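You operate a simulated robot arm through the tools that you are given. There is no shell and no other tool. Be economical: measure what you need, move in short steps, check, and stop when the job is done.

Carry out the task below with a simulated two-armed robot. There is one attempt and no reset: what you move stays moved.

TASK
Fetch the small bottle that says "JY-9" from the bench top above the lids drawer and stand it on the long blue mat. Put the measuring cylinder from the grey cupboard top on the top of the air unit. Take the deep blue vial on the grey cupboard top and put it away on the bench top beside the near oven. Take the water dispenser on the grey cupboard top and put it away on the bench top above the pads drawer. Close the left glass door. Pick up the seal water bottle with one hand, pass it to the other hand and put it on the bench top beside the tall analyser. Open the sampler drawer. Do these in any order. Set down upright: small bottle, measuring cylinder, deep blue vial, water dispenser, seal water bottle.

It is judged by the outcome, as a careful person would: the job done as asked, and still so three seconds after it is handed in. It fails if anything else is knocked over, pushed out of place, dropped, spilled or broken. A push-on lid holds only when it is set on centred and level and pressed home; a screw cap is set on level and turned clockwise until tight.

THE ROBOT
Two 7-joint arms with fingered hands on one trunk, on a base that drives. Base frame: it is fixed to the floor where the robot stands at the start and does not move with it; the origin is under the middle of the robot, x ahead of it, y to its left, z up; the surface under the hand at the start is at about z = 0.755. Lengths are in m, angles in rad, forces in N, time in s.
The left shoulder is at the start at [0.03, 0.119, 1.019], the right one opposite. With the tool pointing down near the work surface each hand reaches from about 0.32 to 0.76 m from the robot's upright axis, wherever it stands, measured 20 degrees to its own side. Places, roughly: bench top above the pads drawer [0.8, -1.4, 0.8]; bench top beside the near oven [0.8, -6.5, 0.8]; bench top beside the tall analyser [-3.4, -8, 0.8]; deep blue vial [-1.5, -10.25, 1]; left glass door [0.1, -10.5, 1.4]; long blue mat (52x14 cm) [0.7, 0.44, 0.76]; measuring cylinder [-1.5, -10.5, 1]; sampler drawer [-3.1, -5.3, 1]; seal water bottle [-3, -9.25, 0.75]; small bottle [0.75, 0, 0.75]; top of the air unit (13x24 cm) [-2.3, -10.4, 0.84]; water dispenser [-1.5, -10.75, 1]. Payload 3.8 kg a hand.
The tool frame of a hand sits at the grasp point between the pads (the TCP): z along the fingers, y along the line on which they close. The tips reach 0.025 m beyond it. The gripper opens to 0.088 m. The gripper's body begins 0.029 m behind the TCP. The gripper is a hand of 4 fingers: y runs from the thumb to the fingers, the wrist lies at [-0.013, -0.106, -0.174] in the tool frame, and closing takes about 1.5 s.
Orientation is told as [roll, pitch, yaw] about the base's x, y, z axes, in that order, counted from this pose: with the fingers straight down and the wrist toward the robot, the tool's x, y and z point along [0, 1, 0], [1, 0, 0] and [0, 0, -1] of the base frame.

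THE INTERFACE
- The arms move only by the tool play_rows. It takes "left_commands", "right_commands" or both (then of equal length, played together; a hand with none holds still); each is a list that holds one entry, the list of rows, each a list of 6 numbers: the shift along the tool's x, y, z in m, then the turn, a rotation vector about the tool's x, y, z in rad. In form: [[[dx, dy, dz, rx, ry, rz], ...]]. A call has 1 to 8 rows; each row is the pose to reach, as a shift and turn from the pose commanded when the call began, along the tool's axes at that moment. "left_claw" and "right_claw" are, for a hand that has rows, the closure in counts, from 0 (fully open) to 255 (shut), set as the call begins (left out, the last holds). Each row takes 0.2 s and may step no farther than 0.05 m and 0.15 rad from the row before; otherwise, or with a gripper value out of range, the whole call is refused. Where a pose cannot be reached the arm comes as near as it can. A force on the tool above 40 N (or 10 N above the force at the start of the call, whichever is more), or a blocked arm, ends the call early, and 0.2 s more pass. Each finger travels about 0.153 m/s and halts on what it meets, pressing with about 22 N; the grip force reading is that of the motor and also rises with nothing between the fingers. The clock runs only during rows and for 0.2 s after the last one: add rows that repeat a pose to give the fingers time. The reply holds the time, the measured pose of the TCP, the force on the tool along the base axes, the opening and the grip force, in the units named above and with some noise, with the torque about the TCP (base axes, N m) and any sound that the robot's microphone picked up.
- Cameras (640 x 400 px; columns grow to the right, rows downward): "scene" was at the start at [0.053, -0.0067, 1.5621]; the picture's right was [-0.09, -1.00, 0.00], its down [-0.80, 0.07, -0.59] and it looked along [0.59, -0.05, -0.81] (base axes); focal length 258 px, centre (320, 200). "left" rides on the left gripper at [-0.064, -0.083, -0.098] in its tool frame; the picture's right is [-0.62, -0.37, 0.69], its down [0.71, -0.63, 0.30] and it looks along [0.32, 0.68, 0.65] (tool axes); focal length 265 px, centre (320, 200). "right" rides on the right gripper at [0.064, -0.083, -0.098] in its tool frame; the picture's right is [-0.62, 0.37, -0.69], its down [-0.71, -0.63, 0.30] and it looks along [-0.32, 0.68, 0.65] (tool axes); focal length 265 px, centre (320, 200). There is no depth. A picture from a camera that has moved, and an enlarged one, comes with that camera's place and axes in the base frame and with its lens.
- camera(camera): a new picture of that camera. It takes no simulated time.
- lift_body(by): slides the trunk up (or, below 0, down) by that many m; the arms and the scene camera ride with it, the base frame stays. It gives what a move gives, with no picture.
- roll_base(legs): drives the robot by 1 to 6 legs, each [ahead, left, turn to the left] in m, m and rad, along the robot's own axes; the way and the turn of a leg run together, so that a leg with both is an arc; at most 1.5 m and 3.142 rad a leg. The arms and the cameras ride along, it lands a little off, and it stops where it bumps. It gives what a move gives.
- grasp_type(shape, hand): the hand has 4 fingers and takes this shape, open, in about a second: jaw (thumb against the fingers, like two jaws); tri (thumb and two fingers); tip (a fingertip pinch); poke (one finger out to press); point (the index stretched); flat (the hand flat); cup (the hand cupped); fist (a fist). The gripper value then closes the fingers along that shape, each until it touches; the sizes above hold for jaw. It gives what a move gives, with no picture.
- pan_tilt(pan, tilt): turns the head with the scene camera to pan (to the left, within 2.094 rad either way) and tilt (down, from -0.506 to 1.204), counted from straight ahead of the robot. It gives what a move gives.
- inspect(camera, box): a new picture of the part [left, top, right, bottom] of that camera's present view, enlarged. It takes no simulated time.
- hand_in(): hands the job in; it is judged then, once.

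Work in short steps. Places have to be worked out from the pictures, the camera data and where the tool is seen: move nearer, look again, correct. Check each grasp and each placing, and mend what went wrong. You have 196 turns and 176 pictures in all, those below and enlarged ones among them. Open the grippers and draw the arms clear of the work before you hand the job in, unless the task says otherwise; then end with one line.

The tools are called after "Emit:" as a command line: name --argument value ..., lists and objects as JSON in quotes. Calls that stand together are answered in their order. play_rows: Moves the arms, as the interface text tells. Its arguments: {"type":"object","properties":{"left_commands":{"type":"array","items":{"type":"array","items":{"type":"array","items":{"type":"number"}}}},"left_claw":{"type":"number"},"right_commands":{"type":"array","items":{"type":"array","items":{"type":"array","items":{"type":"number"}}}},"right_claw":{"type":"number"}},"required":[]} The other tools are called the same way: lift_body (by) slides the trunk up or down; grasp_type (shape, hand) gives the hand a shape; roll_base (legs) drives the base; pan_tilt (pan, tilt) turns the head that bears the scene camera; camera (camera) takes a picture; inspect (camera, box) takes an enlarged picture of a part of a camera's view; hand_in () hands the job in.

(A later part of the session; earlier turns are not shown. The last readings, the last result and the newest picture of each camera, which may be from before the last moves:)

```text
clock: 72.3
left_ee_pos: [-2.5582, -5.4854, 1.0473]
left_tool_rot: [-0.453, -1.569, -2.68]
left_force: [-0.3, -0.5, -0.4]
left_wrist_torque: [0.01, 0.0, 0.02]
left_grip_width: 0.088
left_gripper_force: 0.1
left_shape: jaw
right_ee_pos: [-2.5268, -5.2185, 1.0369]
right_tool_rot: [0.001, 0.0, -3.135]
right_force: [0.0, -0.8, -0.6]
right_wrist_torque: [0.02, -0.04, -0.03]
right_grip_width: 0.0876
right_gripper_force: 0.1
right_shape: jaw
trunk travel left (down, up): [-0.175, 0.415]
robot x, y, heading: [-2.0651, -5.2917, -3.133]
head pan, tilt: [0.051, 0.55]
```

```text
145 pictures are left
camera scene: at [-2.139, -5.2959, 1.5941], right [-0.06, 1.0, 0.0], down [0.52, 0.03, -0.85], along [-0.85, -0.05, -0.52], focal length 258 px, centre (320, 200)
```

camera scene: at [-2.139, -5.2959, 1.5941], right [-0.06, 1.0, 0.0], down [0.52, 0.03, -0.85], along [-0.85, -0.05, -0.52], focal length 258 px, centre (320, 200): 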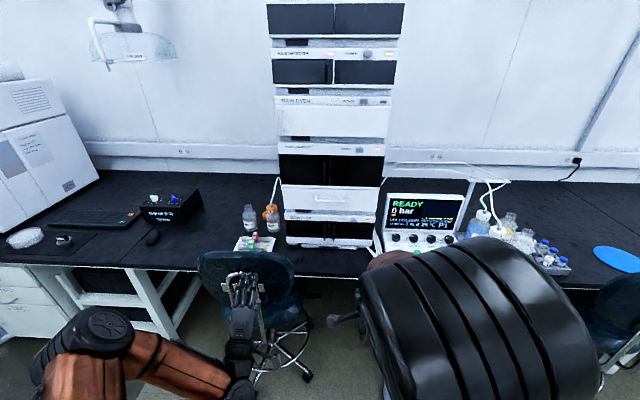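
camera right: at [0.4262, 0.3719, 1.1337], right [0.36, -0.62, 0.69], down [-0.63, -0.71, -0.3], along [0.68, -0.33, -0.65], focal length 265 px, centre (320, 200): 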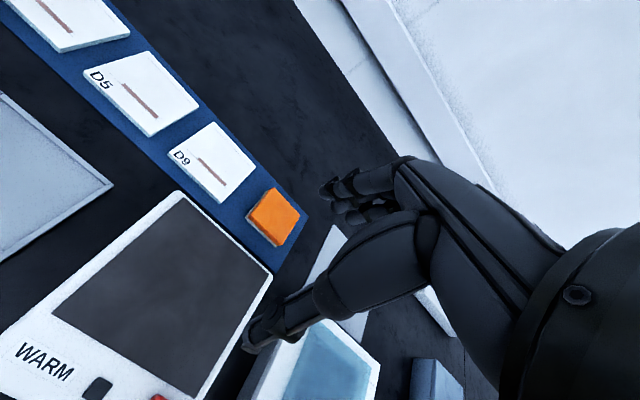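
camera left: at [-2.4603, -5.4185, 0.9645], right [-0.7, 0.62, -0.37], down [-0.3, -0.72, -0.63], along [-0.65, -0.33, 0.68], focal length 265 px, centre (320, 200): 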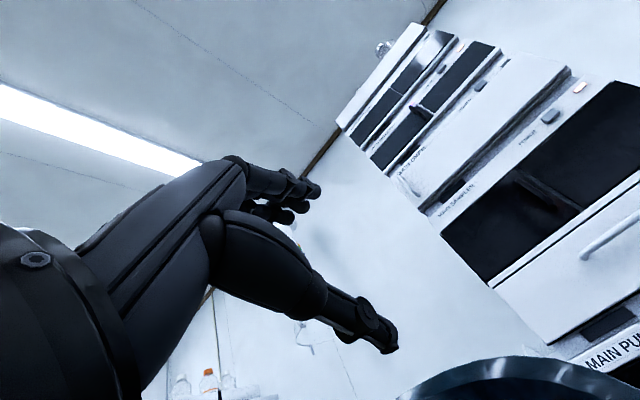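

The chair back tops out near z≈0.97 by my left arm, so I use the right hand instead: I raise and retract the left arm while turning the right hand to point forward.

Emit:
play_rows --right_commands '[[[0, 0, 0, -0.147, 0, 0], [0, 0, 0, -0.294, 0, 0], [0, 0, 0, -0.441, 0, 0], [0, 0, 0, -0.588, 0, 0], [0, 0, 0, -0.735, 0, 0], [0, 0, 0, -0.882, 0, 0], [0, 0, 0, -1.029, 0, 0], [0, 0, 0, -1.176, 0, 0]]]' --left_commands '[[[0, 0.03, 0, 0, 0, 0], [0, 0.06, 0, 0, 0, 0], [0, 0.09, -0.02, 0, 0, 0], [0, 0.11, -0.04, 0, 0, 0], [0, 0.13, -0.06, 0, 0, 0], [0, 0.14, -0.08, 0, 0, 0], [0, 0.15, -0.1, 0, 0, 0], [0, 0.15, -0.12, 0, 0, 0]]]'

Emit:
play_rows --right_commands '[[[0, 0, 0, -0.132, 0, 0], [0, 0, 0, -0.264, 0, 0], [0, 0, 0, -0.395, 0, 0], [0, 0, 0, -0.395, 0, 0]]]'

Emit:
roll_base --legs '[[0.12, 0.0, -0.008]]'

Emit:
camera --camera "right"

Emit:
camera --camera "scene"

```text
clock: 74.1
left_ee_pos: [-2.4935, -5.4955, 1.1781]
left_tool_rot: [-1.315, -1.571, -1.822]
left_force: [-0.5, -0.3, 0.4]
left_wrist_torque: [-0.02, -0.04, -0.03]
left_grip_width: 0.0879
left_gripper_force: 0.0
left_shape: jaw
left hand out of reach, approached as far as the arm can: row 6, 7, 8
right_ee_pos: [-2.5279, -5.2169, 1.0359]
right_tool_rot: [-0.001, -1.177, -3.137]
right_force: [-0.7, -0.9, 0.3]
right_wrist_torque: [0.0, 0.02, -0.01]
right_grip_width: 0.0875
right_gripper_force: 0.0
right_shape: jaw
trunk travel left (down, up): [-0.175, 0.415]
robot x, y, heading: [-2.0658, -5.287, -3.131]
head pan, tilt: [0.051, 0.55]
```

```text
clock: 75.1
left_ee_pos: [-2.493, -5.4964, 1.1775]
left_tool_rot: [-2.277, -1.569, -0.856]
left_force: [-0.2, 0.2, 0.8]
left_wrist_torque: [-0.01, -0.04, 0.02]
left_grip_width: 0.0877
left_gripper_force: 0.1
left_shape: jaw
right_ee_pos: [-2.5265, -5.2178, 1.0364]
right_tool_rot: [3.005, -1.57, 0.143]
right_force: [-0.2, 0.3, 0.0]
right_wrist_torque: [-0.02, 0.03, -0.01]
right_grip_width: 0.0876
right_gripper_force: 0.0
right_shape: jaw
trunk travel left (down, up): [-0.175, 0.415]
robot x, y, heading: [-2.0694, -5.2863, -3.135]
head pan, tilt: [0.051, 0.55]
```

```text
clock: 76.4
left_ee_pos: [-2.6177, -5.4924, 1.1787]
left_tool_rot: [-0.223, -1.569, -2.924]
left_force: [0.1, 0.5, 0.5]
left_wrist_torque: [0.02, -0.01, 0.0]
left_grip_width: 0.0877
left_gripper_force: 0.1
left_shape: jaw
right_ee_pos: [-2.6488, -5.2139, 1.0359]
right_tool_rot: [0.02, -1.569, 3.118]
right_force: [-0.5, -0.4, 0.9]
right_wrist_torque: [-0.02, 0.01, 0.02]
right_grip_width: 0.0878
right_gripper_force: 0.0
right_shape: jaw
trunk travel left (down, up): [-0.175, 0.415]
robot x, y, heading: [-2.1891, -5.2939, 3.141]
head pan, tilt: [0.051, 0.55]
```

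```text
144 pictures are left
camera right: at [-2.5514, -5.279, 0.9511], right [0.69, 0.62, 0.37], down [-0.3, 0.72, -0.63], along [-0.65, 0.33, 0.68], focal length 265 px, centre (320, 200)
```

right: 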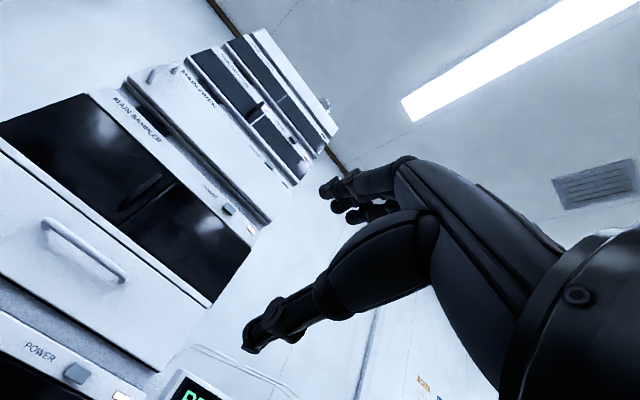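

```text
143 pictures are left
camera scene: at [-2.2608, -5.2948, 1.5941], right [-0.05, 1.0, 0.0], down [0.52, 0.03, -0.85], along [-0.85, -0.04, -0.52], focal length 258 px, centre (320, 200)
```

scene: 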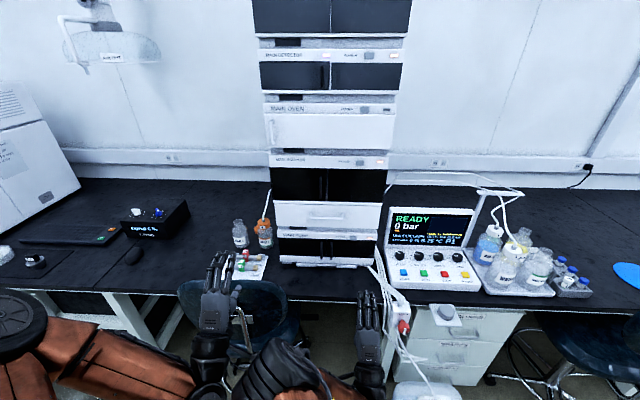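

Triangulated handle: (-3.045, -5.309, 1.036). I roll another 0.1 m forward, then extend the right hand partway in line with it.

Emit:
roll_base --legs '[[0.1, 0.0, 0.0]]'

Emit:
play_rows --right_commands '[[[0.02, 0, 0.03, 0, 0, 0], [0.04, 0, 0.06, 0, 0, 0], [0.06, 0, 0.09, 0, 0, 0], [0.08, 0, 0.12, 0, 0, 0], [0.095, 0, 0.16, 0, 0, 0], [0.095, 0, 0.2, 0, 0, 0]]]' --right_claw 0

Emit:
camera --camera "right"

Emit:
inspect --camera "scene" --box '[220, 160, 460, 360]'

```text
clock: 77.5
left_ee_pos: [-2.7179, -5.4921, 1.1769]
left_tool_rot: [-0.263, -1.568, -2.882]
left_force: [-0.2, -0.2, 0.4]
left_wrist_torque: [0.01, 0.01, -0.02]
left_grip_width: 0.088
left_gripper_force: 0.0
left_shape: jaw
right_ee_pos: [-2.7489, -5.2145, 1.0357]
right_tool_rot: [0.011, -1.568, 3.13]
right_force: [0.3, 0.0, 0.2]
right_wrist_torque: [0.01, -0.02, 0.01]
right_grip_width: 0.0879
right_gripper_force: 0.0
right_shape: jaw
trunk travel left (down, up): [-0.175, 0.415]
robot x, y, heading: [-2.2886, -5.2907, 3.142]
head pan, tilt: [0.051, 0.55]
```

```text
clock: 78.9
left_ee_pos: [-2.7176, -5.492, 1.1781]
left_tool_rot: [0.06, -1.571, 3.079]
left_force: [0.5, 1.1, 0.4]
left_wrist_torque: [0.03, -0.02, 0.01]
left_grip_width: 0.0879
left_gripper_force: 0.1
left_shape: jaw
right_ee_pos: [-2.9494, -5.3097, 1.0343]
right_tool_rot: [-1.651, -1.57, -1.497]
right_force: [0.0, -0.1, -0.6]
right_wrist_torque: [0.02, -0.02, -0.02]
right_grip_width: 0.0879
right_gripper_force: 0.1
right_shape: jaw
trunk travel left (down, up): [-0.175, 0.415]
robot x, y, heading: [-2.2891, -5.2874, 3.138]
head pan, tilt: [0.051, 0.55]
```

```text
142 pictures are left
camera right: at [-2.8516, -5.3751, 0.9503], right [0.69, 0.62, 0.37], down [-0.3, 0.72, -0.63], along [-0.65, 0.33, 0.68], focal length 265 px, centre (320, 200)
```

right: 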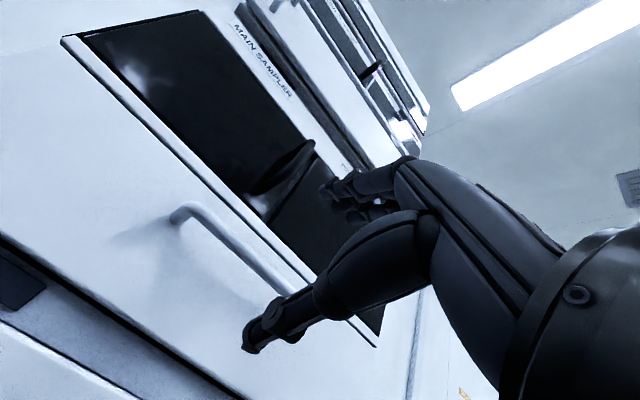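

```text
2.00 times, centred on (340, 260) of scene
camera zoom: at [-2.3596, -5.2938, 1.5942], right [-0.05, 1.0, 0.0], down [0.52, 0.03, -0.85], along [-0.85, -0.04, -0.52], focal length 515 px, centre (280, 80)
```

zoom: 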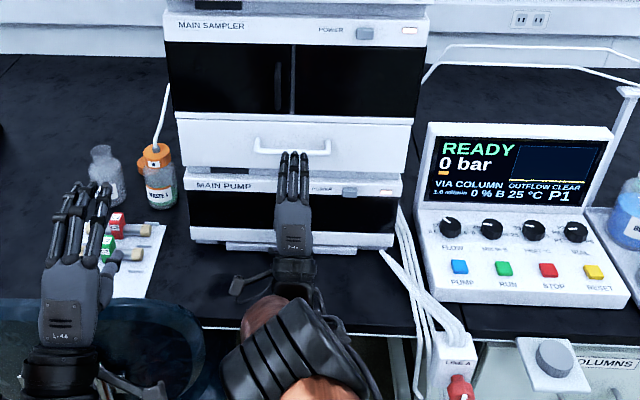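

Well aligned; the bar reads (-3.04, -5.315, 1.041). I advance so the fingers straddle it.

Emit:
play_rows --right_commands '[[[0.003, 0.007, 0.03, 0, 0, 0], [0.003, 0.007, 0.055, 0, 0, 0], [0.003, 0.007, 0.075, 0, 0, 0], [0.003, 0.007, 0.085, 0, 0, 0], [0.003, 0.007, 0.085, 0, 0, 0]]]'

Emit:
camera --camera "right"

```text
clock: 80.1
left_ee_pos: [-2.7167, -5.4926, 1.1789]
left_tool_rot: [-1.558, -1.572, -1.586]
left_force: [-0.3, 0.5, -0.6]
left_wrist_torque: [-0.01, 0.01, -0.01]
left_grip_width: 0.0878
left_gripper_force: 0.1
left_shape: jaw
right_ee_pos: [-3.0331, -5.3127, 1.0435]
right_tool_rot: [-1.643, -1.571, -1.497]
right_force: [-0.5, 1.0, 0.0]
right_wrist_torque: [0.0, 0.0, -0.03]
right_grip_width: 0.0879
right_gripper_force: 0.1
right_shape: jaw
trunk travel left (down, up): [-0.175, 0.415]
robot x, y, heading: [-2.2869, -5.2906, 3.14]
head pan, tilt: [0.051, 0.55]
```

```text
140 pictures are left
camera right: at [-2.9363, -5.3769, 0.9586], right [0.69, 0.62, 0.37], down [-0.3, 0.72, -0.63], along [-0.65, 0.33, 0.68], focal length 265 px, centre (320, 200)
```

right: 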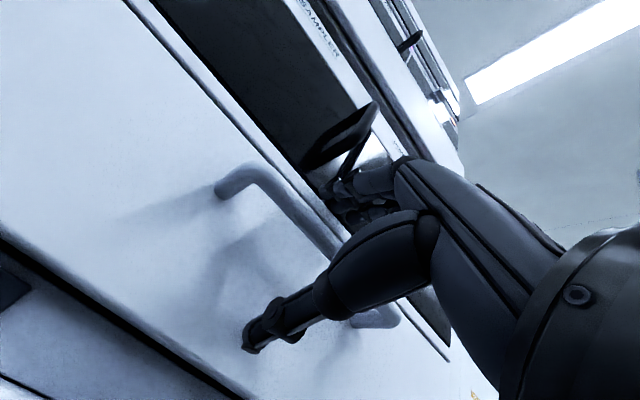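

The bar lies right between thumb and fingers; I close on it.

Emit:
play_rows --right_commands '[[[0, 0, 0, 0, 0, 0], [0, 0, 0, 0, 0, 0], [0, 0, 0, 0, 0, 0], [0, 0, 0, 0, 0, 0], [0, 0, 0, 0, 0, 0], [0, 0, 0, 0, 0, 0], [0, 0, 0, 0, 0, 0], [0, 0, 0, 0, 0, 0]]]' --right_claw 255

Emit:
play_rows --right_commands '[[[0, 0, -0.02, 0, 0, 0], [0, 0, -0.04, 0, 0, 0], [0, 0, -0.06, 0, 0, 0], [0, 0, -0.08, 0, 0, 0], [0, 0, -0.1, 0, 0, 0], [0, 0, -0.12, 0, 0, 0]]]'

Emit:
camera --camera "scene"

```text
clock: 81.9
left_ee_pos: [-2.7165, -5.4923, 1.1771]
left_tool_rot: [-0.625, -1.57, -2.519]
left_force: [0.2, -0.3, 0.0]
left_wrist_torque: [0.02, -0.02, 0.01]
left_grip_width: 0.0878
left_gripper_force: 0.2
left_shape: jaw
right_ee_pos: [-3.0327, -5.3118, 1.0431]
right_tool_rot: [-0.296, -1.568, -2.848]
right_force: [0.7, -1.6, -8.3]
right_wrist_torque: [-0.03, 0.03, 0.01]
right_grip_width: 0.0
right_gripper_force: 22.3
right_shape: jaw
trunk travel left (down, up): [-0.175, 0.415]
robot x, y, heading: [-2.2883, -5.2884, 3.141]
head pan, tilt: [0.051, 0.55]
```

```text
clock: 83.3
left_ee_pos: [-2.7173, -5.4916, 1.1779]
left_tool_rot: [-0.371, -1.569, -2.769]
left_force: [-0.1, -1.6, -0.5]
left_wrist_torque: [-0.03, 0.03, 0.0]
left_grip_width: 0.0877
left_gripper_force: 0.2
left_shape: jaw
right_ee_pos: [-2.914, -5.3114, 1.043]
right_tool_rot: [0.006, -1.57, 3.134]
right_force: [0.3, -0.8, -12.3]
right_wrist_torque: [0.01, 0.05, -0.03]
right_grip_width: 0.0
right_gripper_force: 21.9
right_shape: jaw
trunk travel left (down, up): [-0.175, 0.415]
robot x, y, heading: [-2.2874, -5.2867, 3.143]
head pan, tilt: [0.051, 0.55]
```

```text
139 pictures are left
camera scene: at [-2.3602, -5.2945, 1.5941], right [-0.05, 1.0, 0.0], down [0.52, 0.03, -0.85], along [-0.85, -0.04, -0.52], focal length 258 px, centre (320, 200)
```

scene: 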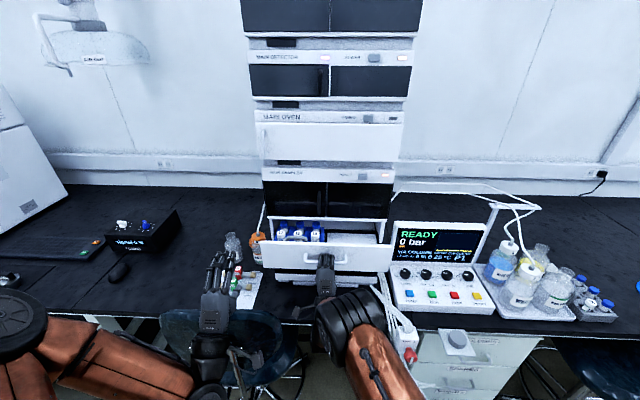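

The drawer is sliding out (0.12 m so far, vials inside). I continue pulling gently to find its stop.

Emit:
play_rows --right_commands '[[[0, 0, -0.02, 0, 0, 0], [0, 0, -0.04, 0, 0, 0], [0, 0, -0.06, 0, 0, 0], [0, 0, -0.075, 0, 0, 0], [0, 0, -0.09, 0, 0, 0], [0, 0, -0.105, 0, 0, 0], [0, 0, -0.12, 0, 0, 0]]]'

Emit:
camera --camera "scene"

```text
clock: 84.9
left_ee_pos: [-2.7175, -5.4917, 1.1782]
left_tool_rot: [-0.304, -1.569, -2.839]
left_force: [-0.2, 0.2, -0.4]
left_wrist_torque: [0.03, 0.02, 0.01]
left_grip_width: 0.088
left_gripper_force: 0.1
left_shape: jaw
right_ee_pos: [-2.7949, -5.3121, 1.0434]
right_tool_rot: [-0.002, -1.569, 3.142]
right_force: [-2.5, 0.3, -14.6]
right_wrist_torque: [-0.01, 0.05, 0.0]
right_grip_width: 0.0
right_gripper_force: 22.2
right_shape: jaw
trunk travel left (down, up): [-0.175, 0.415]
robot x, y, heading: [-2.2848, -5.291, 3.14]
head pan, tilt: [0.051, 0.55]
```

```text
138 pictures are left
camera scene: at [-2.3608, -5.2946, 1.5941], right [-0.05, 1.0, 0.0], down [0.52, 0.03, -0.85], along [-0.85, -0.04, -0.52], focal length 258 px, centre (320, 200)
```

scene: 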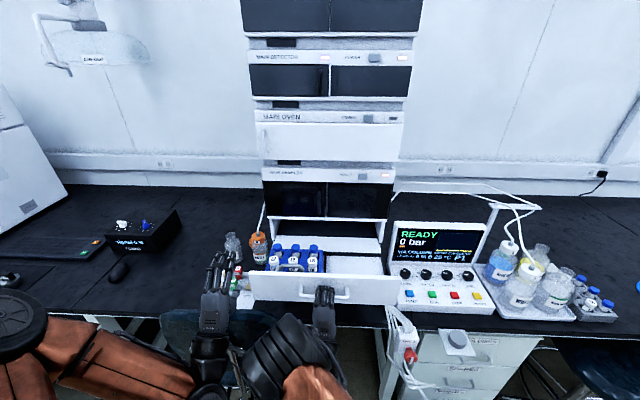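

About 0.24 m open; I pull a little more to reach the stop.

Emit:
play_rows --right_commands '[[[0, 0, -0.012, 0, 0, 0], [0, 0, -0.024, 0, 0, 0], [0, 0, -0.036, 0, 0, 0], [0, 0, -0.048, 0, 0, 0], [0, 0, -0.06, 0, 0, 0]]]'

```text
clock: 85.5
left_ee_pos: [-2.721, -5.4931, 1.1743]
left_tool_rot: [-0.372, -1.569, -2.773]
left_force: [0.3, -0.7, 0.3]
left_wrist_torque: [0.0, 0.01, 0.01]
left_grip_width: 0.0876
left_gripper_force: 0.1
left_shape: jaw
right_ee_pos: [-2.7836, -5.3113, 1.0424]
right_tool_rot: [0.53, -1.563, 2.608]
right_force: [-33.1, -2.5, -8.6]
right_wrist_torque: [0.02, 0.05, 0.14]
right_grip_width: 0.0001
right_gripper_force: 22.3
right_shape: jaw
trunk travel left (down, up): [-0.175, 0.415]
robot x, y, heading: [-2.2914, -5.2855, 3.142]
head pan, tilt: [0.051, 0.55]
stopped in row 2 (right hand): the force on the tool passed its limit at 48 N (the readings are from after the stop); the commanded pose is now the measured one
```

The stop is reached at 0.25 m: drawer fully open. I release and back the hand off straight.

Emit:
play_rows --right_commands '[[[0, 0, 0.003, 0, 0, 0], [0, 0, 0.003, 0, 0, 0], [0, 0, 0.003, 0, 0, 0], [0, 0, 0.003, 0, 0, 0], [0, 0, 0.003, 0, 0, 0], [0, 0, 0.003, 0, 0, 0], [0, 0, 0.003, 0, 0, 0], [0, 0, 0.003, 0, 0, 0]]]' --right_claw 0

Emit:
play_rows --right_commands '[[[0, 0, -0.03, 0, 0, 0], [0, 0, -0.06, 0, 0, 0], [0, 0, -0.09, 0, 0, 0], [0, 0, -0.11, 0, 0, 0]]]'

Emit:
roll_base --legs '[[-0.6, 0.0, 0.0]]'

Emit:
camera --camera "scene"

```text
clock: 87.3
left_ee_pos: [-2.7176, -5.492, 1.178]
left_tool_rot: [-1.744, -1.572, -1.399]
left_force: [0.4, 0.6, 0.6]
left_wrist_torque: [0.0, 0.02, 0.0]
left_grip_width: 0.0878
left_gripper_force: 0.1
left_shape: jaw
right_ee_pos: [-2.781, -5.3106, 1.0449]
right_tool_rot: [1.942, -1.568, 1.195]
right_force: [0.5, -0.5, -0.6]
right_wrist_torque: [-0.01, 0.0, 0.02]
right_grip_width: 0.0875
right_gripper_force: 0.0
right_shape: jaw
trunk travel left (down, up): [-0.175, 0.415]
robot x, y, heading: [-2.2844, -5.2938, 3.139]
head pan, tilt: [0.051, 0.55]
```

```text
clock: 88.3
left_ee_pos: [-2.7162, -5.4922, 1.179]
left_tool_rot: [-2.236, -1.572, -0.907]
left_force: [0.1, -1.0, -0.7]
left_wrist_torque: [-0.05, 0.0, 0.0]
left_grip_width: 0.0878
left_gripper_force: 0.1
left_shape: jaw
right_ee_pos: [-2.6723, -5.3103, 1.0462]
right_tool_rot: [2.009, -1.568, 1.132]
right_force: [0.0, -0.2, 0.3]
right_wrist_torque: [-0.02, 0.02, 0.01]
right_grip_width: 0.0879
right_gripper_force: 0.0
right_shape: jaw
trunk travel left (down, up): [-0.175, 0.415]
robot x, y, heading: [-2.2865, -5.2889, 3.14]
head pan, tilt: [0.051, 0.55]
```

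```text
clock: 91.6
left_ee_pos: [-2.1226, -5.4934, 1.1784]
left_tool_rot: [-2.638, -1.569, -0.501]
left_force: [-0.6, -0.3, -0.4]
left_wrist_torque: [0.01, 0.01, 0.04]
left_grip_width: 0.0877
left_gripper_force: 0.0
left_shape: jaw
right_ee_pos: [-2.0795, -5.3114, 1.0461]
right_tool_rot: [2.101, -1.568, 1.041]
right_force: [-0.8, -0.3, -0.3]
right_wrist_torque: [0.01, -0.01, 0.01]
right_grip_width: 0.0878
right_gripper_force: 0.1
right_shape: jaw
trunk travel left (down, up): [-0.175, 0.415]
robot x, y, heading: [-1.6979, -5.2924, -3.142]
head pan, tilt: [0.051, 0.55]
```

```text
137 pictures are left
camera scene: at [-1.7659, -5.2949, 1.5943], right [-0.05, 1.0, 0.0], down [0.52, 0.03, -0.85], along [-0.85, -0.04, -0.52], focal length 258 px, centre (320, 200)
```

scene: 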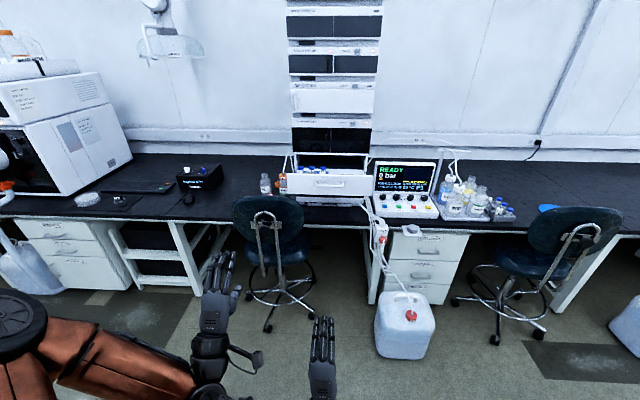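

Drawer is open and everything else is in place. I strafe along the aisle to the seal water bottle's bench at y≈-9 and look.

Emit:
roll_base --legs '[[-0.2, 1.2, 0], [0, 1.3, 0], [0, 1.2, 0]]'

Emit:
pan_tilt --pan 0.0 --tilt 0.4

Emit:
camera --camera "scene"

```text
clock: 109.6
left_ee_pos: [-2.0384, -9.1846, 1.1799]
left_tool_rot: [-1.763, -1.572, -1.404]
left_force: [-0.1, 0.1, -0.3]
left_wrist_torque: [0.0, -0.04, -0.04]
left_grip_width: 0.0879
left_gripper_force: 0.0
left_shape: jaw
right_ee_pos: [-1.9901, -9.0045, 1.0451]
right_tool_rot: [1.99, -1.567, 1.121]
right_force: [-0.9, -0.2, 0.1]
right_wrist_torque: [0.0, 0.0, 0.01]
right_grip_width: 0.0876
right_gripper_force: 0.1
right_shape: jaw
trunk travel left (down, up): [-0.175, 0.415]
robot x, y, heading: [-1.6073, -8.9916, 3.113]
head pan, tilt: [0.051, 0.55]
```

```text
clock: 110.3
left_ee_pos: [-2.0392, -9.1845, 1.1776]
left_tool_rot: [-1.936, -1.572, -1.237]
left_force: [0.0, 0.5, 0.4]
left_wrist_torque: [-0.01, -0.01, -0.01]
left_grip_width: 0.0878
left_gripper_force: 0.0
left_shape: jaw
right_ee_pos: [-1.9895, -9.0024, 1.044]
right_tool_rot: [1.938, -1.568, 1.173]
right_force: [0.0, -0.6, -0.5]
right_wrist_torque: [-0.01, 0.01, 0.03]
right_grip_width: 0.0878
right_gripper_force: 0.1
right_shape: jaw
trunk travel left (down, up): [-0.175, 0.415]
robot x, y, heading: [-1.6049, -8.9926, 3.117]
head pan, tilt: [0.0, 0.4]
```

```text
136 pictures are left
camera scene: at [-1.6786, -8.9914, 1.6079], right [0.03, 1.0, 0.0], down [0.39, -0.01, -0.92], along [-0.92, 0.03, -0.39], focal length 258 px, centre (320, 200)
```

scene: 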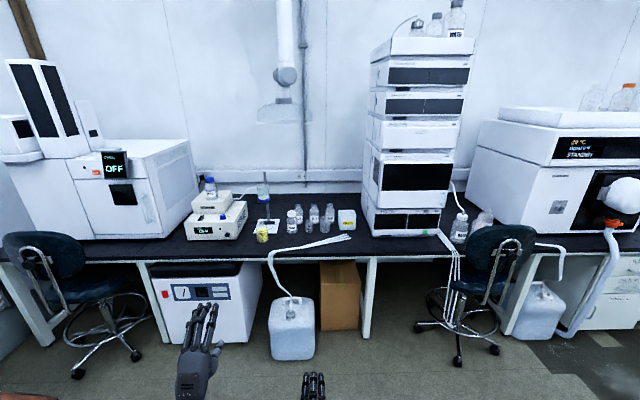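

I zoom on the bottle group and on the stack area to identify the seal water bottle and the spot.

Emit:
inspect --camera "scene" --box '[180, 160, 380, 270]'

Emit:
inspect --camera "scene" --box '[350, 120, 560, 270]'

```text
3.20 times, centred on (280, 215) of scene
camera zoom: at [-1.6786, -8.9914, 1.6079], right [0.03, 1.0, 0.0], down [0.39, -0.01, -0.92], along [-0.92, 0.03, -0.39], focal length 824 px, centre (448, 152)
```

zoom: 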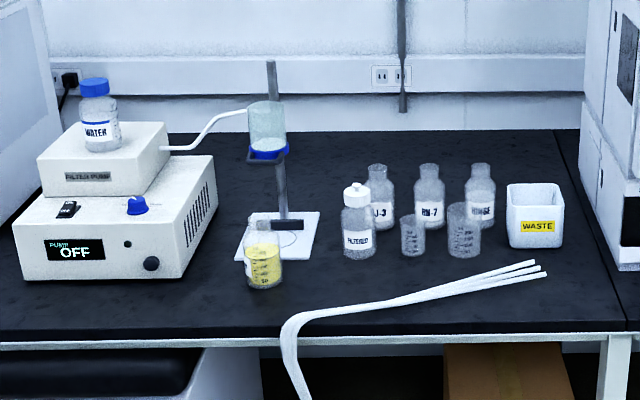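

```text
2.67 times, centred on (455, 195) of scene
camera zoom: at [-1.6786, -8.9914, 1.6079], right [0.03, 1.0, 0.0], down [0.39, -0.01, -0.92], along [-0.92, 0.03, -0.39], focal length 687 px, centre (-40, 213)
```

zoom: 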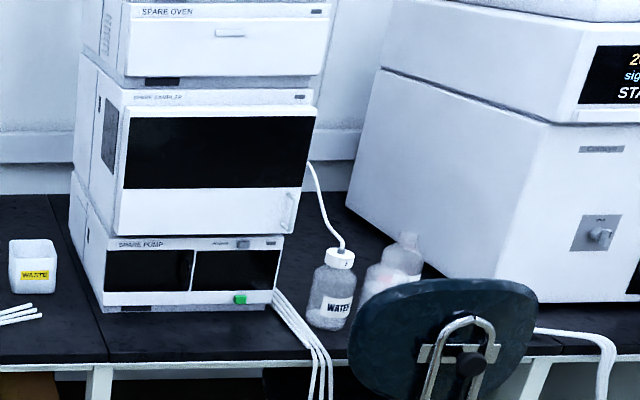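

Candidates include "FILTERED", "J-3", "RN-7", "RINSE" and "WATER" bottles. I go closer to read everything.

Emit:
roll_base --legs '[[0.5, 0.15, 0.025]]'

Emit:
pan_tilt --pan 0.0 --tilt 0.6

Emit:
camera --camera "scene"

Emit:
inspect --camera "scene" --box '[220, 120, 420, 245]'

```text
clock: 113.3
left_ee_pos: [-2.5322, -9.3406, 1.1788]
left_tool_rot: [-0.982, -1.572, -2.159]
left_force: [-1.2, 0.2, 0.3]
left_wrist_torque: [0.03, 0.01, -0.02]
left_grip_width: 0.0879
left_gripper_force: 0.1
left_shape: jaw
right_ee_pos: [-2.4894, -9.1579, 1.0442]
right_tool_rot: [1.769, -1.568, 1.369]
right_force: [-0.7, -0.1, -0.8]
right_wrist_torque: [0.0, -0.01, -0.01]
right_grip_width: 0.0876
right_gripper_force: 0.1
right_shape: jaw
trunk travel left (down, up): [-0.175, 0.415]
robot x, y, heading: [-2.1016, -9.1374, 3.143]
head pan, tilt: [0.0, 0.4]
```

```text
clock: 114.1
left_ee_pos: [-2.5327, -9.3397, 1.1783]
left_tool_rot: [-2.038, -1.572, -1.105]
left_force: [0.2, 0.1, -0.3]
left_wrist_torque: [-0.05, -0.01, 0.0]
left_grip_width: 0.0882
left_gripper_force: 0.0
left_shape: jaw
right_ee_pos: [-2.4877, -9.1584, 1.0445]
right_tool_rot: [1.942, -1.567, 1.197]
right_force: [0.0, -0.1, 0.7]
right_wrist_torque: [0.01, 0.0, 0.05]
right_grip_width: 0.0876
right_gripper_force: 0.1
right_shape: jaw
trunk travel left (down, up): [-0.175, 0.415]
robot x, y, heading: [-2.1025, -9.1367, 3.145]
head pan, tilt: [0.0, 0.6]
```

```text
133 pictures are left
camera scene: at [-2.1736, -9.137, 1.5898], right [0.0, 1.0, 0.0], down [0.56, 0.0, -0.83], along [-0.83, 0.0, -0.56], focal length 258 px, centre (320, 200)
```

scene: 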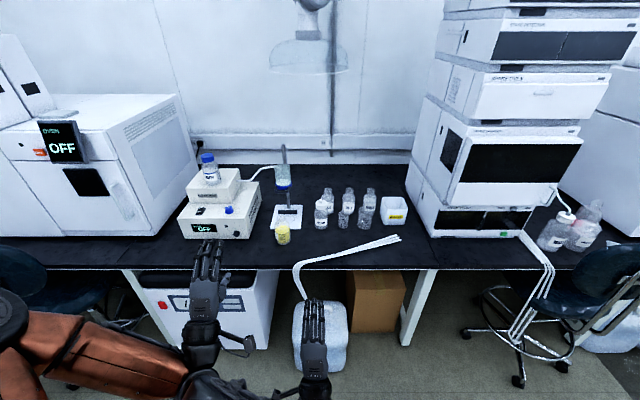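

```text
3.20 times, centred on (320, 182) of scene
camera zoom: at [-2.1736, -9.137, 1.5898], right [0.0, 1.0, 0.0], down [0.56, 0.0, -0.83], along [-0.83, 0.0, -0.56], focal length 824 px, centre (320, 256)
```

zoom: 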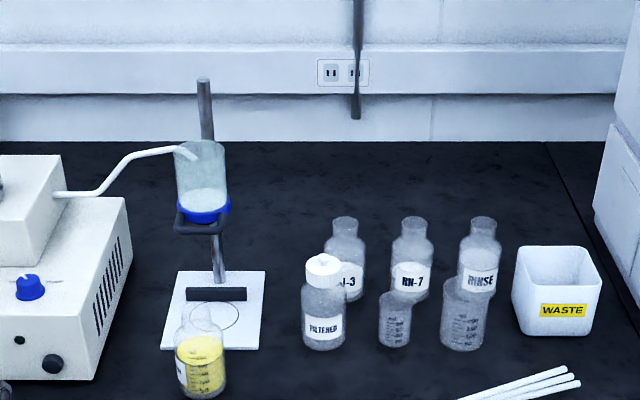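

The yellow-filled vessel near (-3.03,-9.30) matches the listed spot and has a label turned to the left; I zoom on it.

Emit:
inspect --camera "scene" --box '[262, 205, 302, 255]'

Emit:
camera --camera "left"

Emit:
camera --camera "right"

```text
8.00 times, centred on (282, 230) of scene
camera zoom: at [-2.1736, -9.137, 1.5898], right [0.0, 1.0, 0.0], down [0.56, 0.0, -0.83], along [-0.83, 0.0, -0.56], focal length 2061 px, centre (624, -40)
```

zoom: 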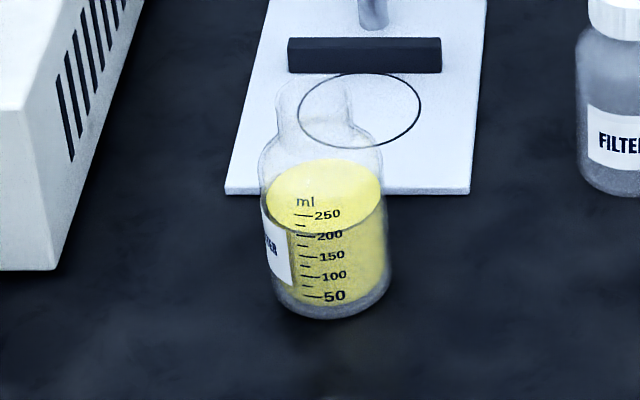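

```text
130 pictures are left
camera left: at [-2.4335, -9.2734, 1.0955], right [-0.69, 0.62, -0.37], down [-0.3, -0.71, -0.63], along [-0.65, -0.32, 0.68], focal length 265 px, centre (320, 200)
```

left: 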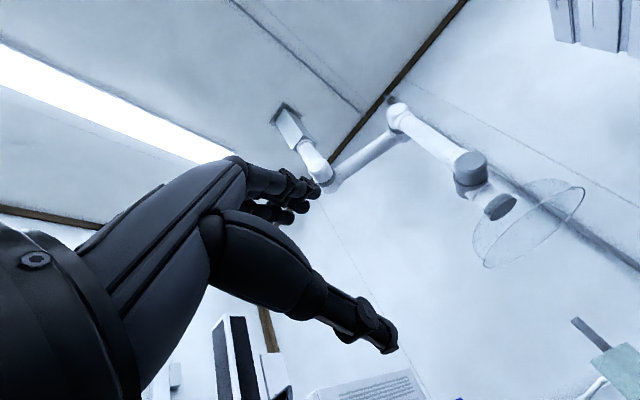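

```text
129 pictures are left
camera right: at [-2.3915, -9.2235, 0.9607], right [0.69, 0.62, 0.37], down [-0.3, 0.71, -0.63], along [-0.65, 0.33, 0.68], focal length 265 px, centre (320, 200)
```

right: 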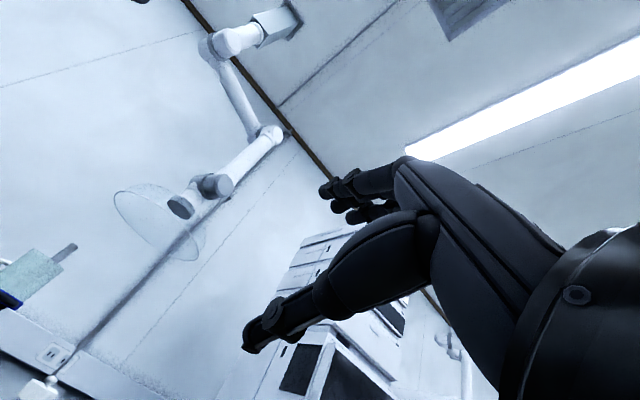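

It's a "…TER" labelled open bottle with yellow liquid: the seal water bottle, at (-3.053,-9.307), about 0.155 tall, 0.074 wide. I turn the left hand sideways (closing horizontally) for a body grip so the right hand can later take the neck from above.

Emit:
play_rows --left_commands '[[[0, 0, 0, 0, 0, 0.147], [0, 0, 0, 0, 0, 0.294], [0, 0, 0, 0, 0, 0.441], [0, 0, 0, 0, 0, 0.588], [0, 0, 0, 0, 0, 0.735], [0, 0, 0, 0, 0, 0.882], [0, 0, 0, 0, 0, 1.029], [0, 0, 0, 0, 0, 1.176]]]'

Emit:
play_rows --left_commands '[[[0, 0, 0, 0, 0, 0.132], [0, 0, 0, 0, 0, 0.264], [0, 0, 0, 0, 0, 0.395], [0, 0, 0, 0, 0, 0.395]]]'

Emit:
camera --camera "scene"

```text
clock: 115.9
left_ee_pos: [-2.5328, -9.3412, 1.1788]
left_tool_rot: [1.571, -0.392, 1.57]
left_force: [-0.7, -0.2, 0.4]
left_wrist_torque: [0.0, 0.0, 0.0]
left_grip_width: 0.0879
left_gripper_force: 0.1
left_shape: jaw
right_ee_pos: [-2.4881, -9.1586, 1.0447]
right_tool_rot: [1.986, -1.567, 1.155]
right_force: [0.0, -0.5, 0.4]
right_wrist_torque: [0.02, 0.07, 0.0]
right_grip_width: 0.0876
right_gripper_force: 0.0
right_shape: jaw
trunk travel left (down, up): [-0.175, 0.415]
robot x, y, heading: [-2.1034, -9.14, 3.143]
head pan, tilt: [0.0, 0.6]
```

```text
clock: 116.9
left_ee_pos: [-2.5328, -9.3416, 1.1778]
left_tool_rot: [1.572, 0.0, 1.571]
left_force: [0.0, 0.0, -0.5]
left_wrist_torque: [0.0, -0.02, -0.04]
left_grip_width: 0.0878
left_gripper_force: 0.0
left_shape: jaw
right_ee_pos: [-2.4885, -9.158, 1.0452]
right_tool_rot: [1.897, -1.566, 1.242]
right_force: [-0.8, -0.2, -0.3]
right_wrist_torque: [0.0, 0.02, 0.0]
right_grip_width: 0.0876
right_gripper_force: 0.0
right_shape: jaw
trunk travel left (down, up): [-0.175, 0.415]
robot x, y, heading: [-2.1075, -9.1363, 3.144]
head pan, tilt: [0.0, 0.6]
```

```text
128 pictures are left
camera scene: at [-2.1739, -9.1372, 1.5897], right [0.0, 1.0, 0.0], down [0.57, 0.0, -0.82], along [-0.82, 0.0, -0.57], focal length 258 px, centre (320, 200)
```

scene: 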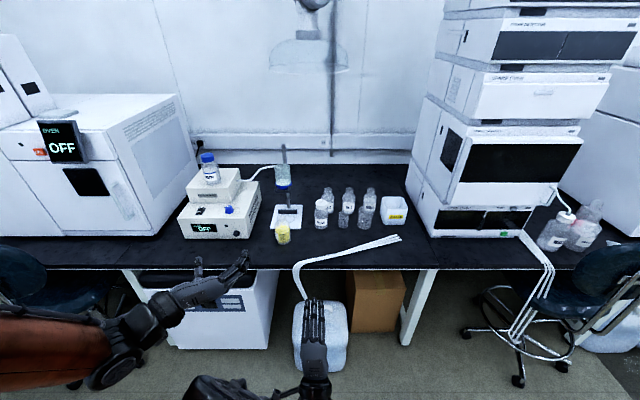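

The sideways pose is reachable. I lower the left hand to z≈0.87 with a slight downward tilt, in line with the bottle (y=-9.307).

Emit:
play_rows --left_commands '[[[-0.035, 0.005, 0, 0, -0.03, 0], [-0.075, 0.01, 0, 0, -0.06, 0], [-0.115, 0.015, 0, 0, -0.1, 0], [-0.155, 0.02, 0, 0, -0.13, 0], [-0.195, 0.025, 0, 0, -0.17, 0], [-0.235, 0.03, 0, 0, -0.21, 0], [-0.27, 0.034, 0, 0, -0.25, 0], [-0.3, 0.034, 0, 0, -0.25, 0]]]'

Emit:
roll_base --legs '[[0.25, 0.0, 0.0]]'

Emit:
camera --camera "scene"

Emit:
camera --camera "left"

```text
clock: 118.7
left_ee_pos: [-2.5318, -9.3069, 0.8777]
left_tool_rot: [1.321, -0.002, 1.569]
left_force: [0.0, 0.2, 0.4]
left_wrist_torque: [-0.03, 0.0, 0.03]
left_grip_width: 0.0878
left_gripper_force: 0.1
left_shape: jaw
right_ee_pos: [-2.4896, -9.158, 1.044]
right_tool_rot: [1.9, -1.567, 1.239]
right_force: [0.3, 0.5, -0.3]
right_wrist_torque: [-0.03, 0.0, -0.01]
right_grip_width: 0.0877
right_gripper_force: 0.1
right_shape: jaw
trunk travel left (down, up): [-0.175, 0.415]
robot x, y, heading: [-2.104, -9.1351, 3.147]
head pan, tilt: [0.0, 0.6]
```

```text
clock: 120.5
left_ee_pos: [-2.7823, -9.3067, 0.8787]
left_tool_rot: [1.321, 0.0, 1.568]
left_force: [-1.1, 0.0, 0.1]
left_wrist_torque: [-0.02, 0.0, -0.01]
left_grip_width: 0.0876
left_gripper_force: 0.0
left_shape: jaw
right_ee_pos: [-2.7381, -9.1567, 1.045]
right_tool_rot: [1.589, -1.566, 1.55]
right_force: [-0.6, 0.3, 0.5]
right_wrist_torque: [0.01, 0.02, 0.05]
right_grip_width: 0.0879
right_gripper_force: 0.0
right_shape: jaw
trunk travel left (down, up): [-0.175, 0.415]
robot x, y, heading: [-2.3585, -9.1329, 3.144]
head pan, tilt: [0.0, 0.6]
```

```text
127 pictures are left
camera scene: at [-2.4244, -9.1367, 1.5896], right [0.0, 1.0, 0.0], down [0.57, 0.0, -0.82], along [-0.82, 0.0, -0.57], focal length 258 px, centre (320, 200)
```

scene: 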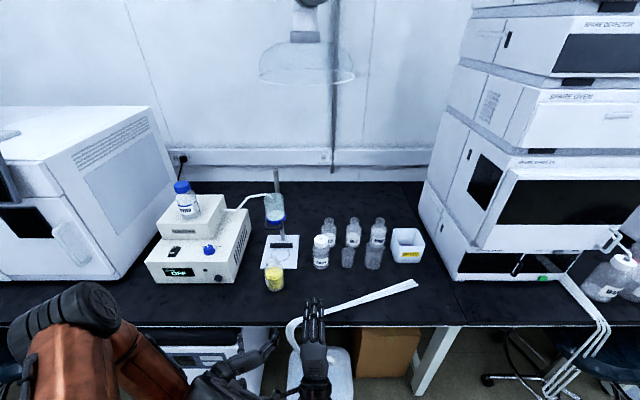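

```text
126 pictures are left
camera left: at [-2.6708, -9.3878, 0.8409], right [-0.52, -0.37, -0.77], down [-0.47, -0.63, 0.62], along [-0.71, 0.69, 0.15], focal length 265 px, centre (320, 200)
```

left: 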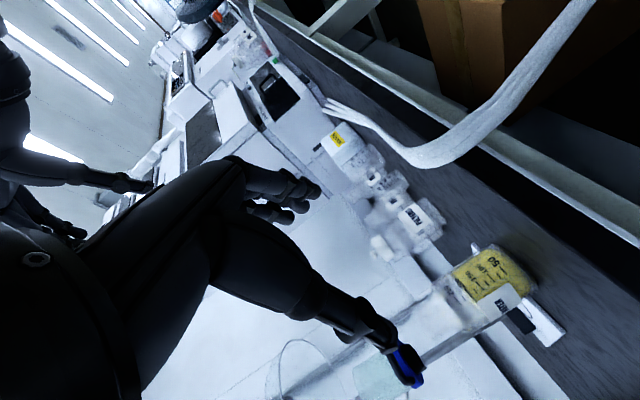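

The bottle appears straight ahead of the hand. I zoom to refine its lateral position before advancing.

Emit:
inspect --camera "scene" --box '[235, 240, 355, 360]'

Emit:
inspect --camera "left" --box '[360, 200, 600, 380]'

```text
3.33 times, centred on (295, 300) of scene
camera zoom: at [-2.4244, -9.1367, 1.5896], right [0.0, 1.0, 0.0], down [0.57, 0.0, -0.82], along [-0.82, 0.0, -0.57], focal length 859 px, centre (403, -133)
```

zoom: 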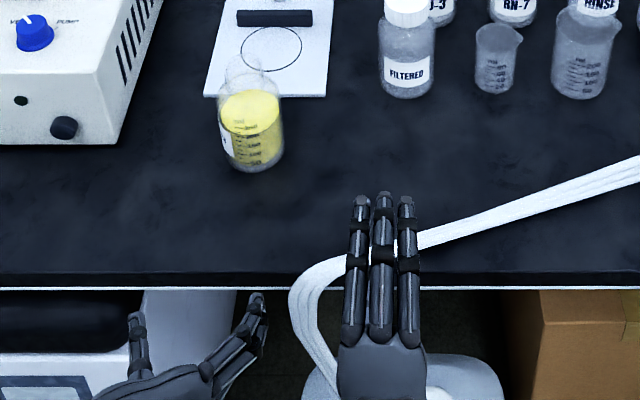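

```text
2.22 times, centred on (480, 290) of left
camera zoom: at [-2.6708, -9.3878, 0.8409], right [-0.52, -0.37, -0.77], down [-0.47, -0.63, 0.62], along [-0.71, 0.69, 0.15], focal length 590 px, centre (-36, 0)
```

zoom: 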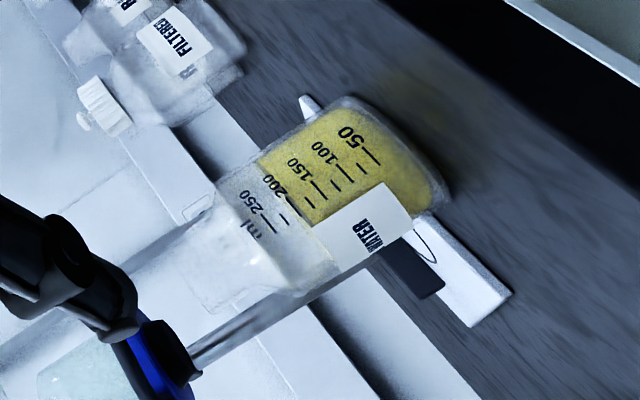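

Bottle centre (-3.046,-9.306), hand aligned. I advance most of the way, then check.

Emit:
play_rows --left_commands '[[[0.005, 0, 0.04, 0, 0, 0], [0.01, 0, 0.08, 0, 0, 0], [0.015, 0, 0.12, 0, 0, 0], [0.02, 0, 0.15, 0, 0, 0], [0.023, 0, 0.175, 0, 0, 0], [0.023, 0, 0.18, 0, 0, 0]]]'

Emit:
camera --camera "left"

Emit:
inspect --camera "scene" --box '[215, 210, 355, 350]'

```text
clock: 121.9
left_ee_pos: [-2.9607, -9.3081, 0.8557]
left_tool_rot: [1.32, 0.0, 1.573]
left_force: [-0.4, 1.3, 0.4]
left_wrist_torque: [0.01, -0.02, 0.02]
left_grip_width: 0.0876
left_gripper_force: 0.0
left_shape: jaw
right_ee_pos: [-2.74, -9.1499, 1.0427]
right_tool_rot: [0.496, -1.563, 2.624]
right_force: [1.2, -0.7, -0.5]
right_wrist_torque: [-0.04, 0.02, 0.01]
right_grip_width: 0.0879
right_gripper_force: 0.1
right_shape: jaw
trunk travel left (down, up): [-0.175, 0.415]
robot x, y, heading: [-2.3519, -9.1347, 3.139]
head pan, tilt: [0.0, 0.6]
```

```text
123 pictures are left
camera left: at [-2.8492, -9.3898, 0.8179], right [-0.52, -0.37, -0.77], down [-0.47, -0.63, 0.62], along [-0.72, 0.68, 0.15], focal length 265 px, centre (320, 200)
```

left: 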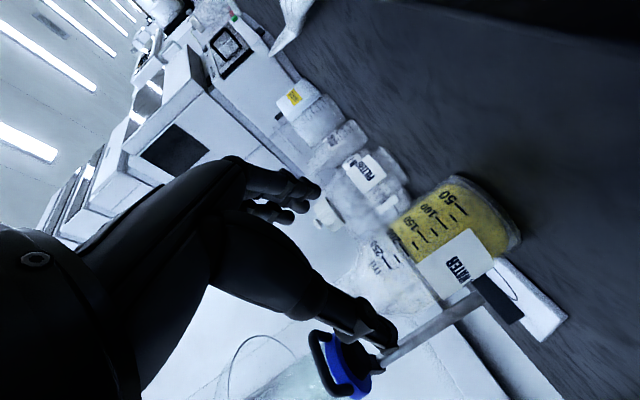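

```text
2.86 times, centred on (285, 280) of scene
camera zoom: at [-2.4226, -9.1367, 1.5897], right [0.0, 1.0, 0.0], down [0.57, 0.0, -0.82], along [-0.82, 0.0, -0.57], focal length 736 px, centre (420, -29)
```

zoom: 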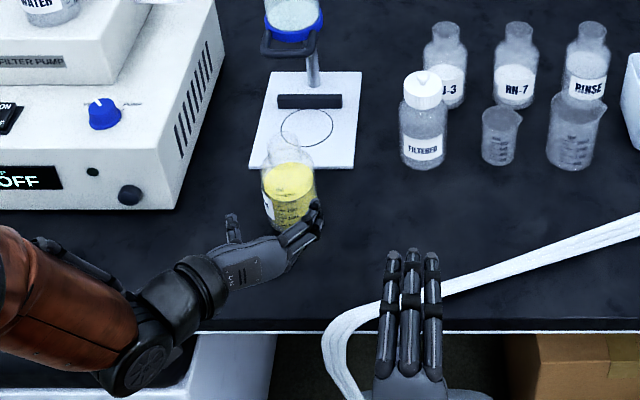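

Clearance on both sides. I advance the last 7.5 cm.

Emit:
play_rows --left_commands '[[[0.002, 0.001, 0.025, 0, 0, 0], [0.004, 0.002, 0.045, 0, 0, 0], [0.006, 0.002, 0.06, 0, 0, 0], [0.007, 0.002, 0.073, 0, 0, 0], [0.007, 0.002, 0.073, 0, 0, 0]]]'

Emit:
camera --camera "left"

Emit:
inspect --camera "scene" --box '[235, 230, 335, 310]'

```text
clock: 123.1
left_ee_pos: [-3.0327, -9.3083, 0.8443]
left_tool_rot: [1.319, 0.001, 1.574]
left_force: [1.0, 0.2, 0.0]
left_wrist_torque: [0.02, 0.01, 0.0]
left_grip_width: 0.0878
left_gripper_force: 0.1
left_shape: jaw
right_ee_pos: [-2.7437, -9.1427, 1.0405]
right_tool_rot: [0.129, -1.561, 2.966]
right_force: [-0.4, -0.3, 0.5]
right_wrist_torque: [0.01, 0.01, -0.02]
right_grip_width: 0.0876
right_gripper_force: 0.0
right_shape: jaw
trunk travel left (down, up): [-0.175, 0.415]
robot x, y, heading: [-2.3557, -9.1393, 3.136]
head pan, tilt: [0.0, 0.6]
```

```text
121 pictures are left
camera left: at [-2.921, -9.3885, 0.8063], right [-0.52, -0.37, -0.77], down [-0.47, -0.63, 0.62], along [-0.72, 0.68, 0.15], focal length 265 px, centre (320, 200)
```

left: 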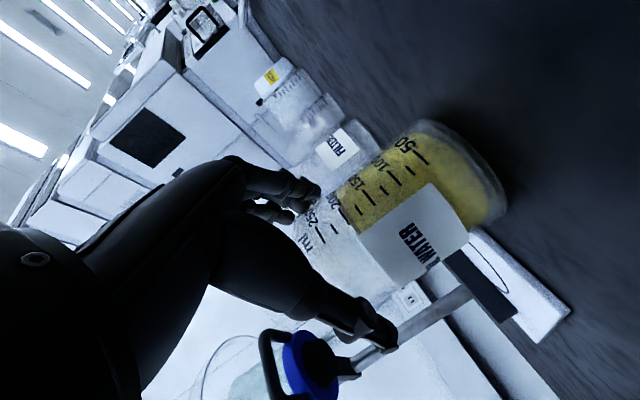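

```text
5.00 times, centred on (285, 270) of scene
camera zoom: at [-2.4228, -9.1367, 1.5897], right [0.0, 1.0, 0.0], down [0.57, 0.0, -0.82], along [-0.82, 0.0, -0.57], focal length 1288 px, centre (495, -150)
```

zoom: 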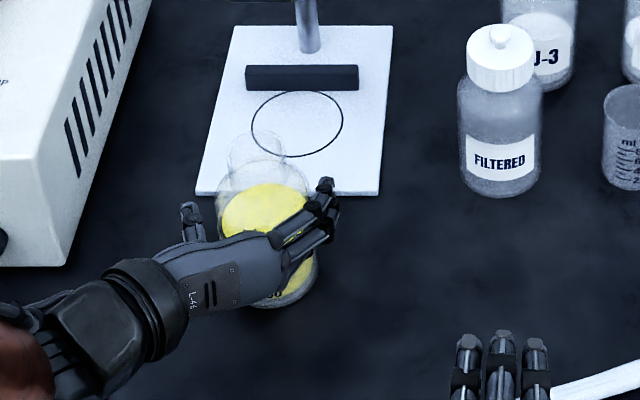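

The fingers straddle the bottle but a bit near the shoulder; I lower 1.5 cm onto the straight body and close.

Emit:
play_rows --left_commands '[[[-0.008, 0, 0.002, 0, 0, 0], [-0.0155, 0, 0.004, 0, 0, 0], [-0.0155, 0, 0.006, 0, 0, 0]]]'

Emit:
play_rows --left_commands '[[[0, 0, 0, 0, 0, 0], [0, 0, 0, 0, 0, 0], [0, 0, 0, 0, 0, 0], [0, 0, 0, 0, 0, 0], [0, 0, 0, 0, 0, 0], [0, 0, 0, 0, 0, 0], [0, 0, 0, 0, 0, 0], [0, 0, 0, 0, 0, 0]]]' --left_claw 255

Emit:
camera --camera "left"

```text
clock: 123.9
left_ee_pos: [-3.0344, -9.3061, 0.8286]
left_tool_rot: [1.319, -0.001, 1.574]
left_force: [0.3, 0.0, -0.8]
left_wrist_torque: [-0.03, 0.0, -0.01]
left_grip_width: 0.0876
left_gripper_force: 0.1
left_shape: jaw
right_ee_pos: [-2.7441, -9.142, 1.0406]
right_tool_rot: [0.167, -1.562, 2.93]
right_force: [-0.2, 0.0, -0.8]
right_wrist_torque: [0.02, 0.01, 0.0]
right_grip_width: 0.0878
right_gripper_force: 0.0
right_shape: jaw
trunk travel left (down, up): [-0.175, 0.415]
robot x, y, heading: [-2.3575, -9.1355, 3.144]
head pan, tilt: [0.0, 0.6]
```

```text
clock: 125.7
left_ee_pos: [-3.0349, -9.3048, 0.8277]
left_tool_rot: [1.318, -0.001, 1.57]
left_force: [-0.5, -1.2, -0.1]
left_wrist_torque: [-0.06, 0.0, 0.05]
left_grip_width: 0.0638
left_gripper_force: 21.8
left_shape: jaw
right_ee_pos: [-2.745, -9.1426, 1.0422]
right_tool_rot: [0.493, -1.562, 2.605]
right_force: [0.4, -0.1, 0.1]
right_wrist_torque: [-0.01, -0.02, -0.01]
right_grip_width: 0.0876
right_gripper_force: 0.0
right_shape: jaw
trunk travel left (down, up): [-0.175, 0.415]
robot x, y, heading: [-2.353, -9.1362, 3.139]
head pan, tilt: [0.0, 0.6]
```

```text
119 pictures are left
camera left: at [-2.9233, -9.3864, 0.7902], right [-0.52, -0.37, -0.77], down [-0.47, -0.63, 0.62], along [-0.71, 0.68, 0.15], focal length 265 px, centre (320, 200)
```

left: 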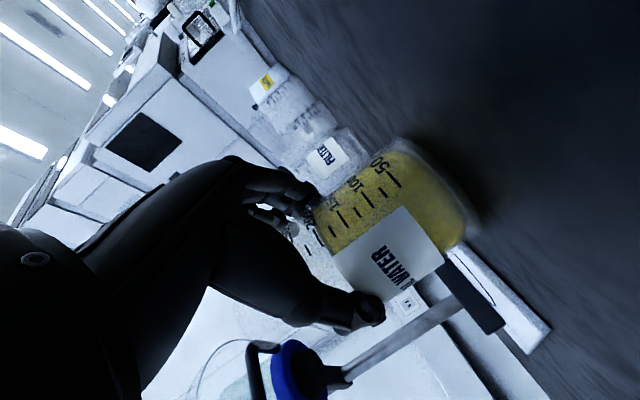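

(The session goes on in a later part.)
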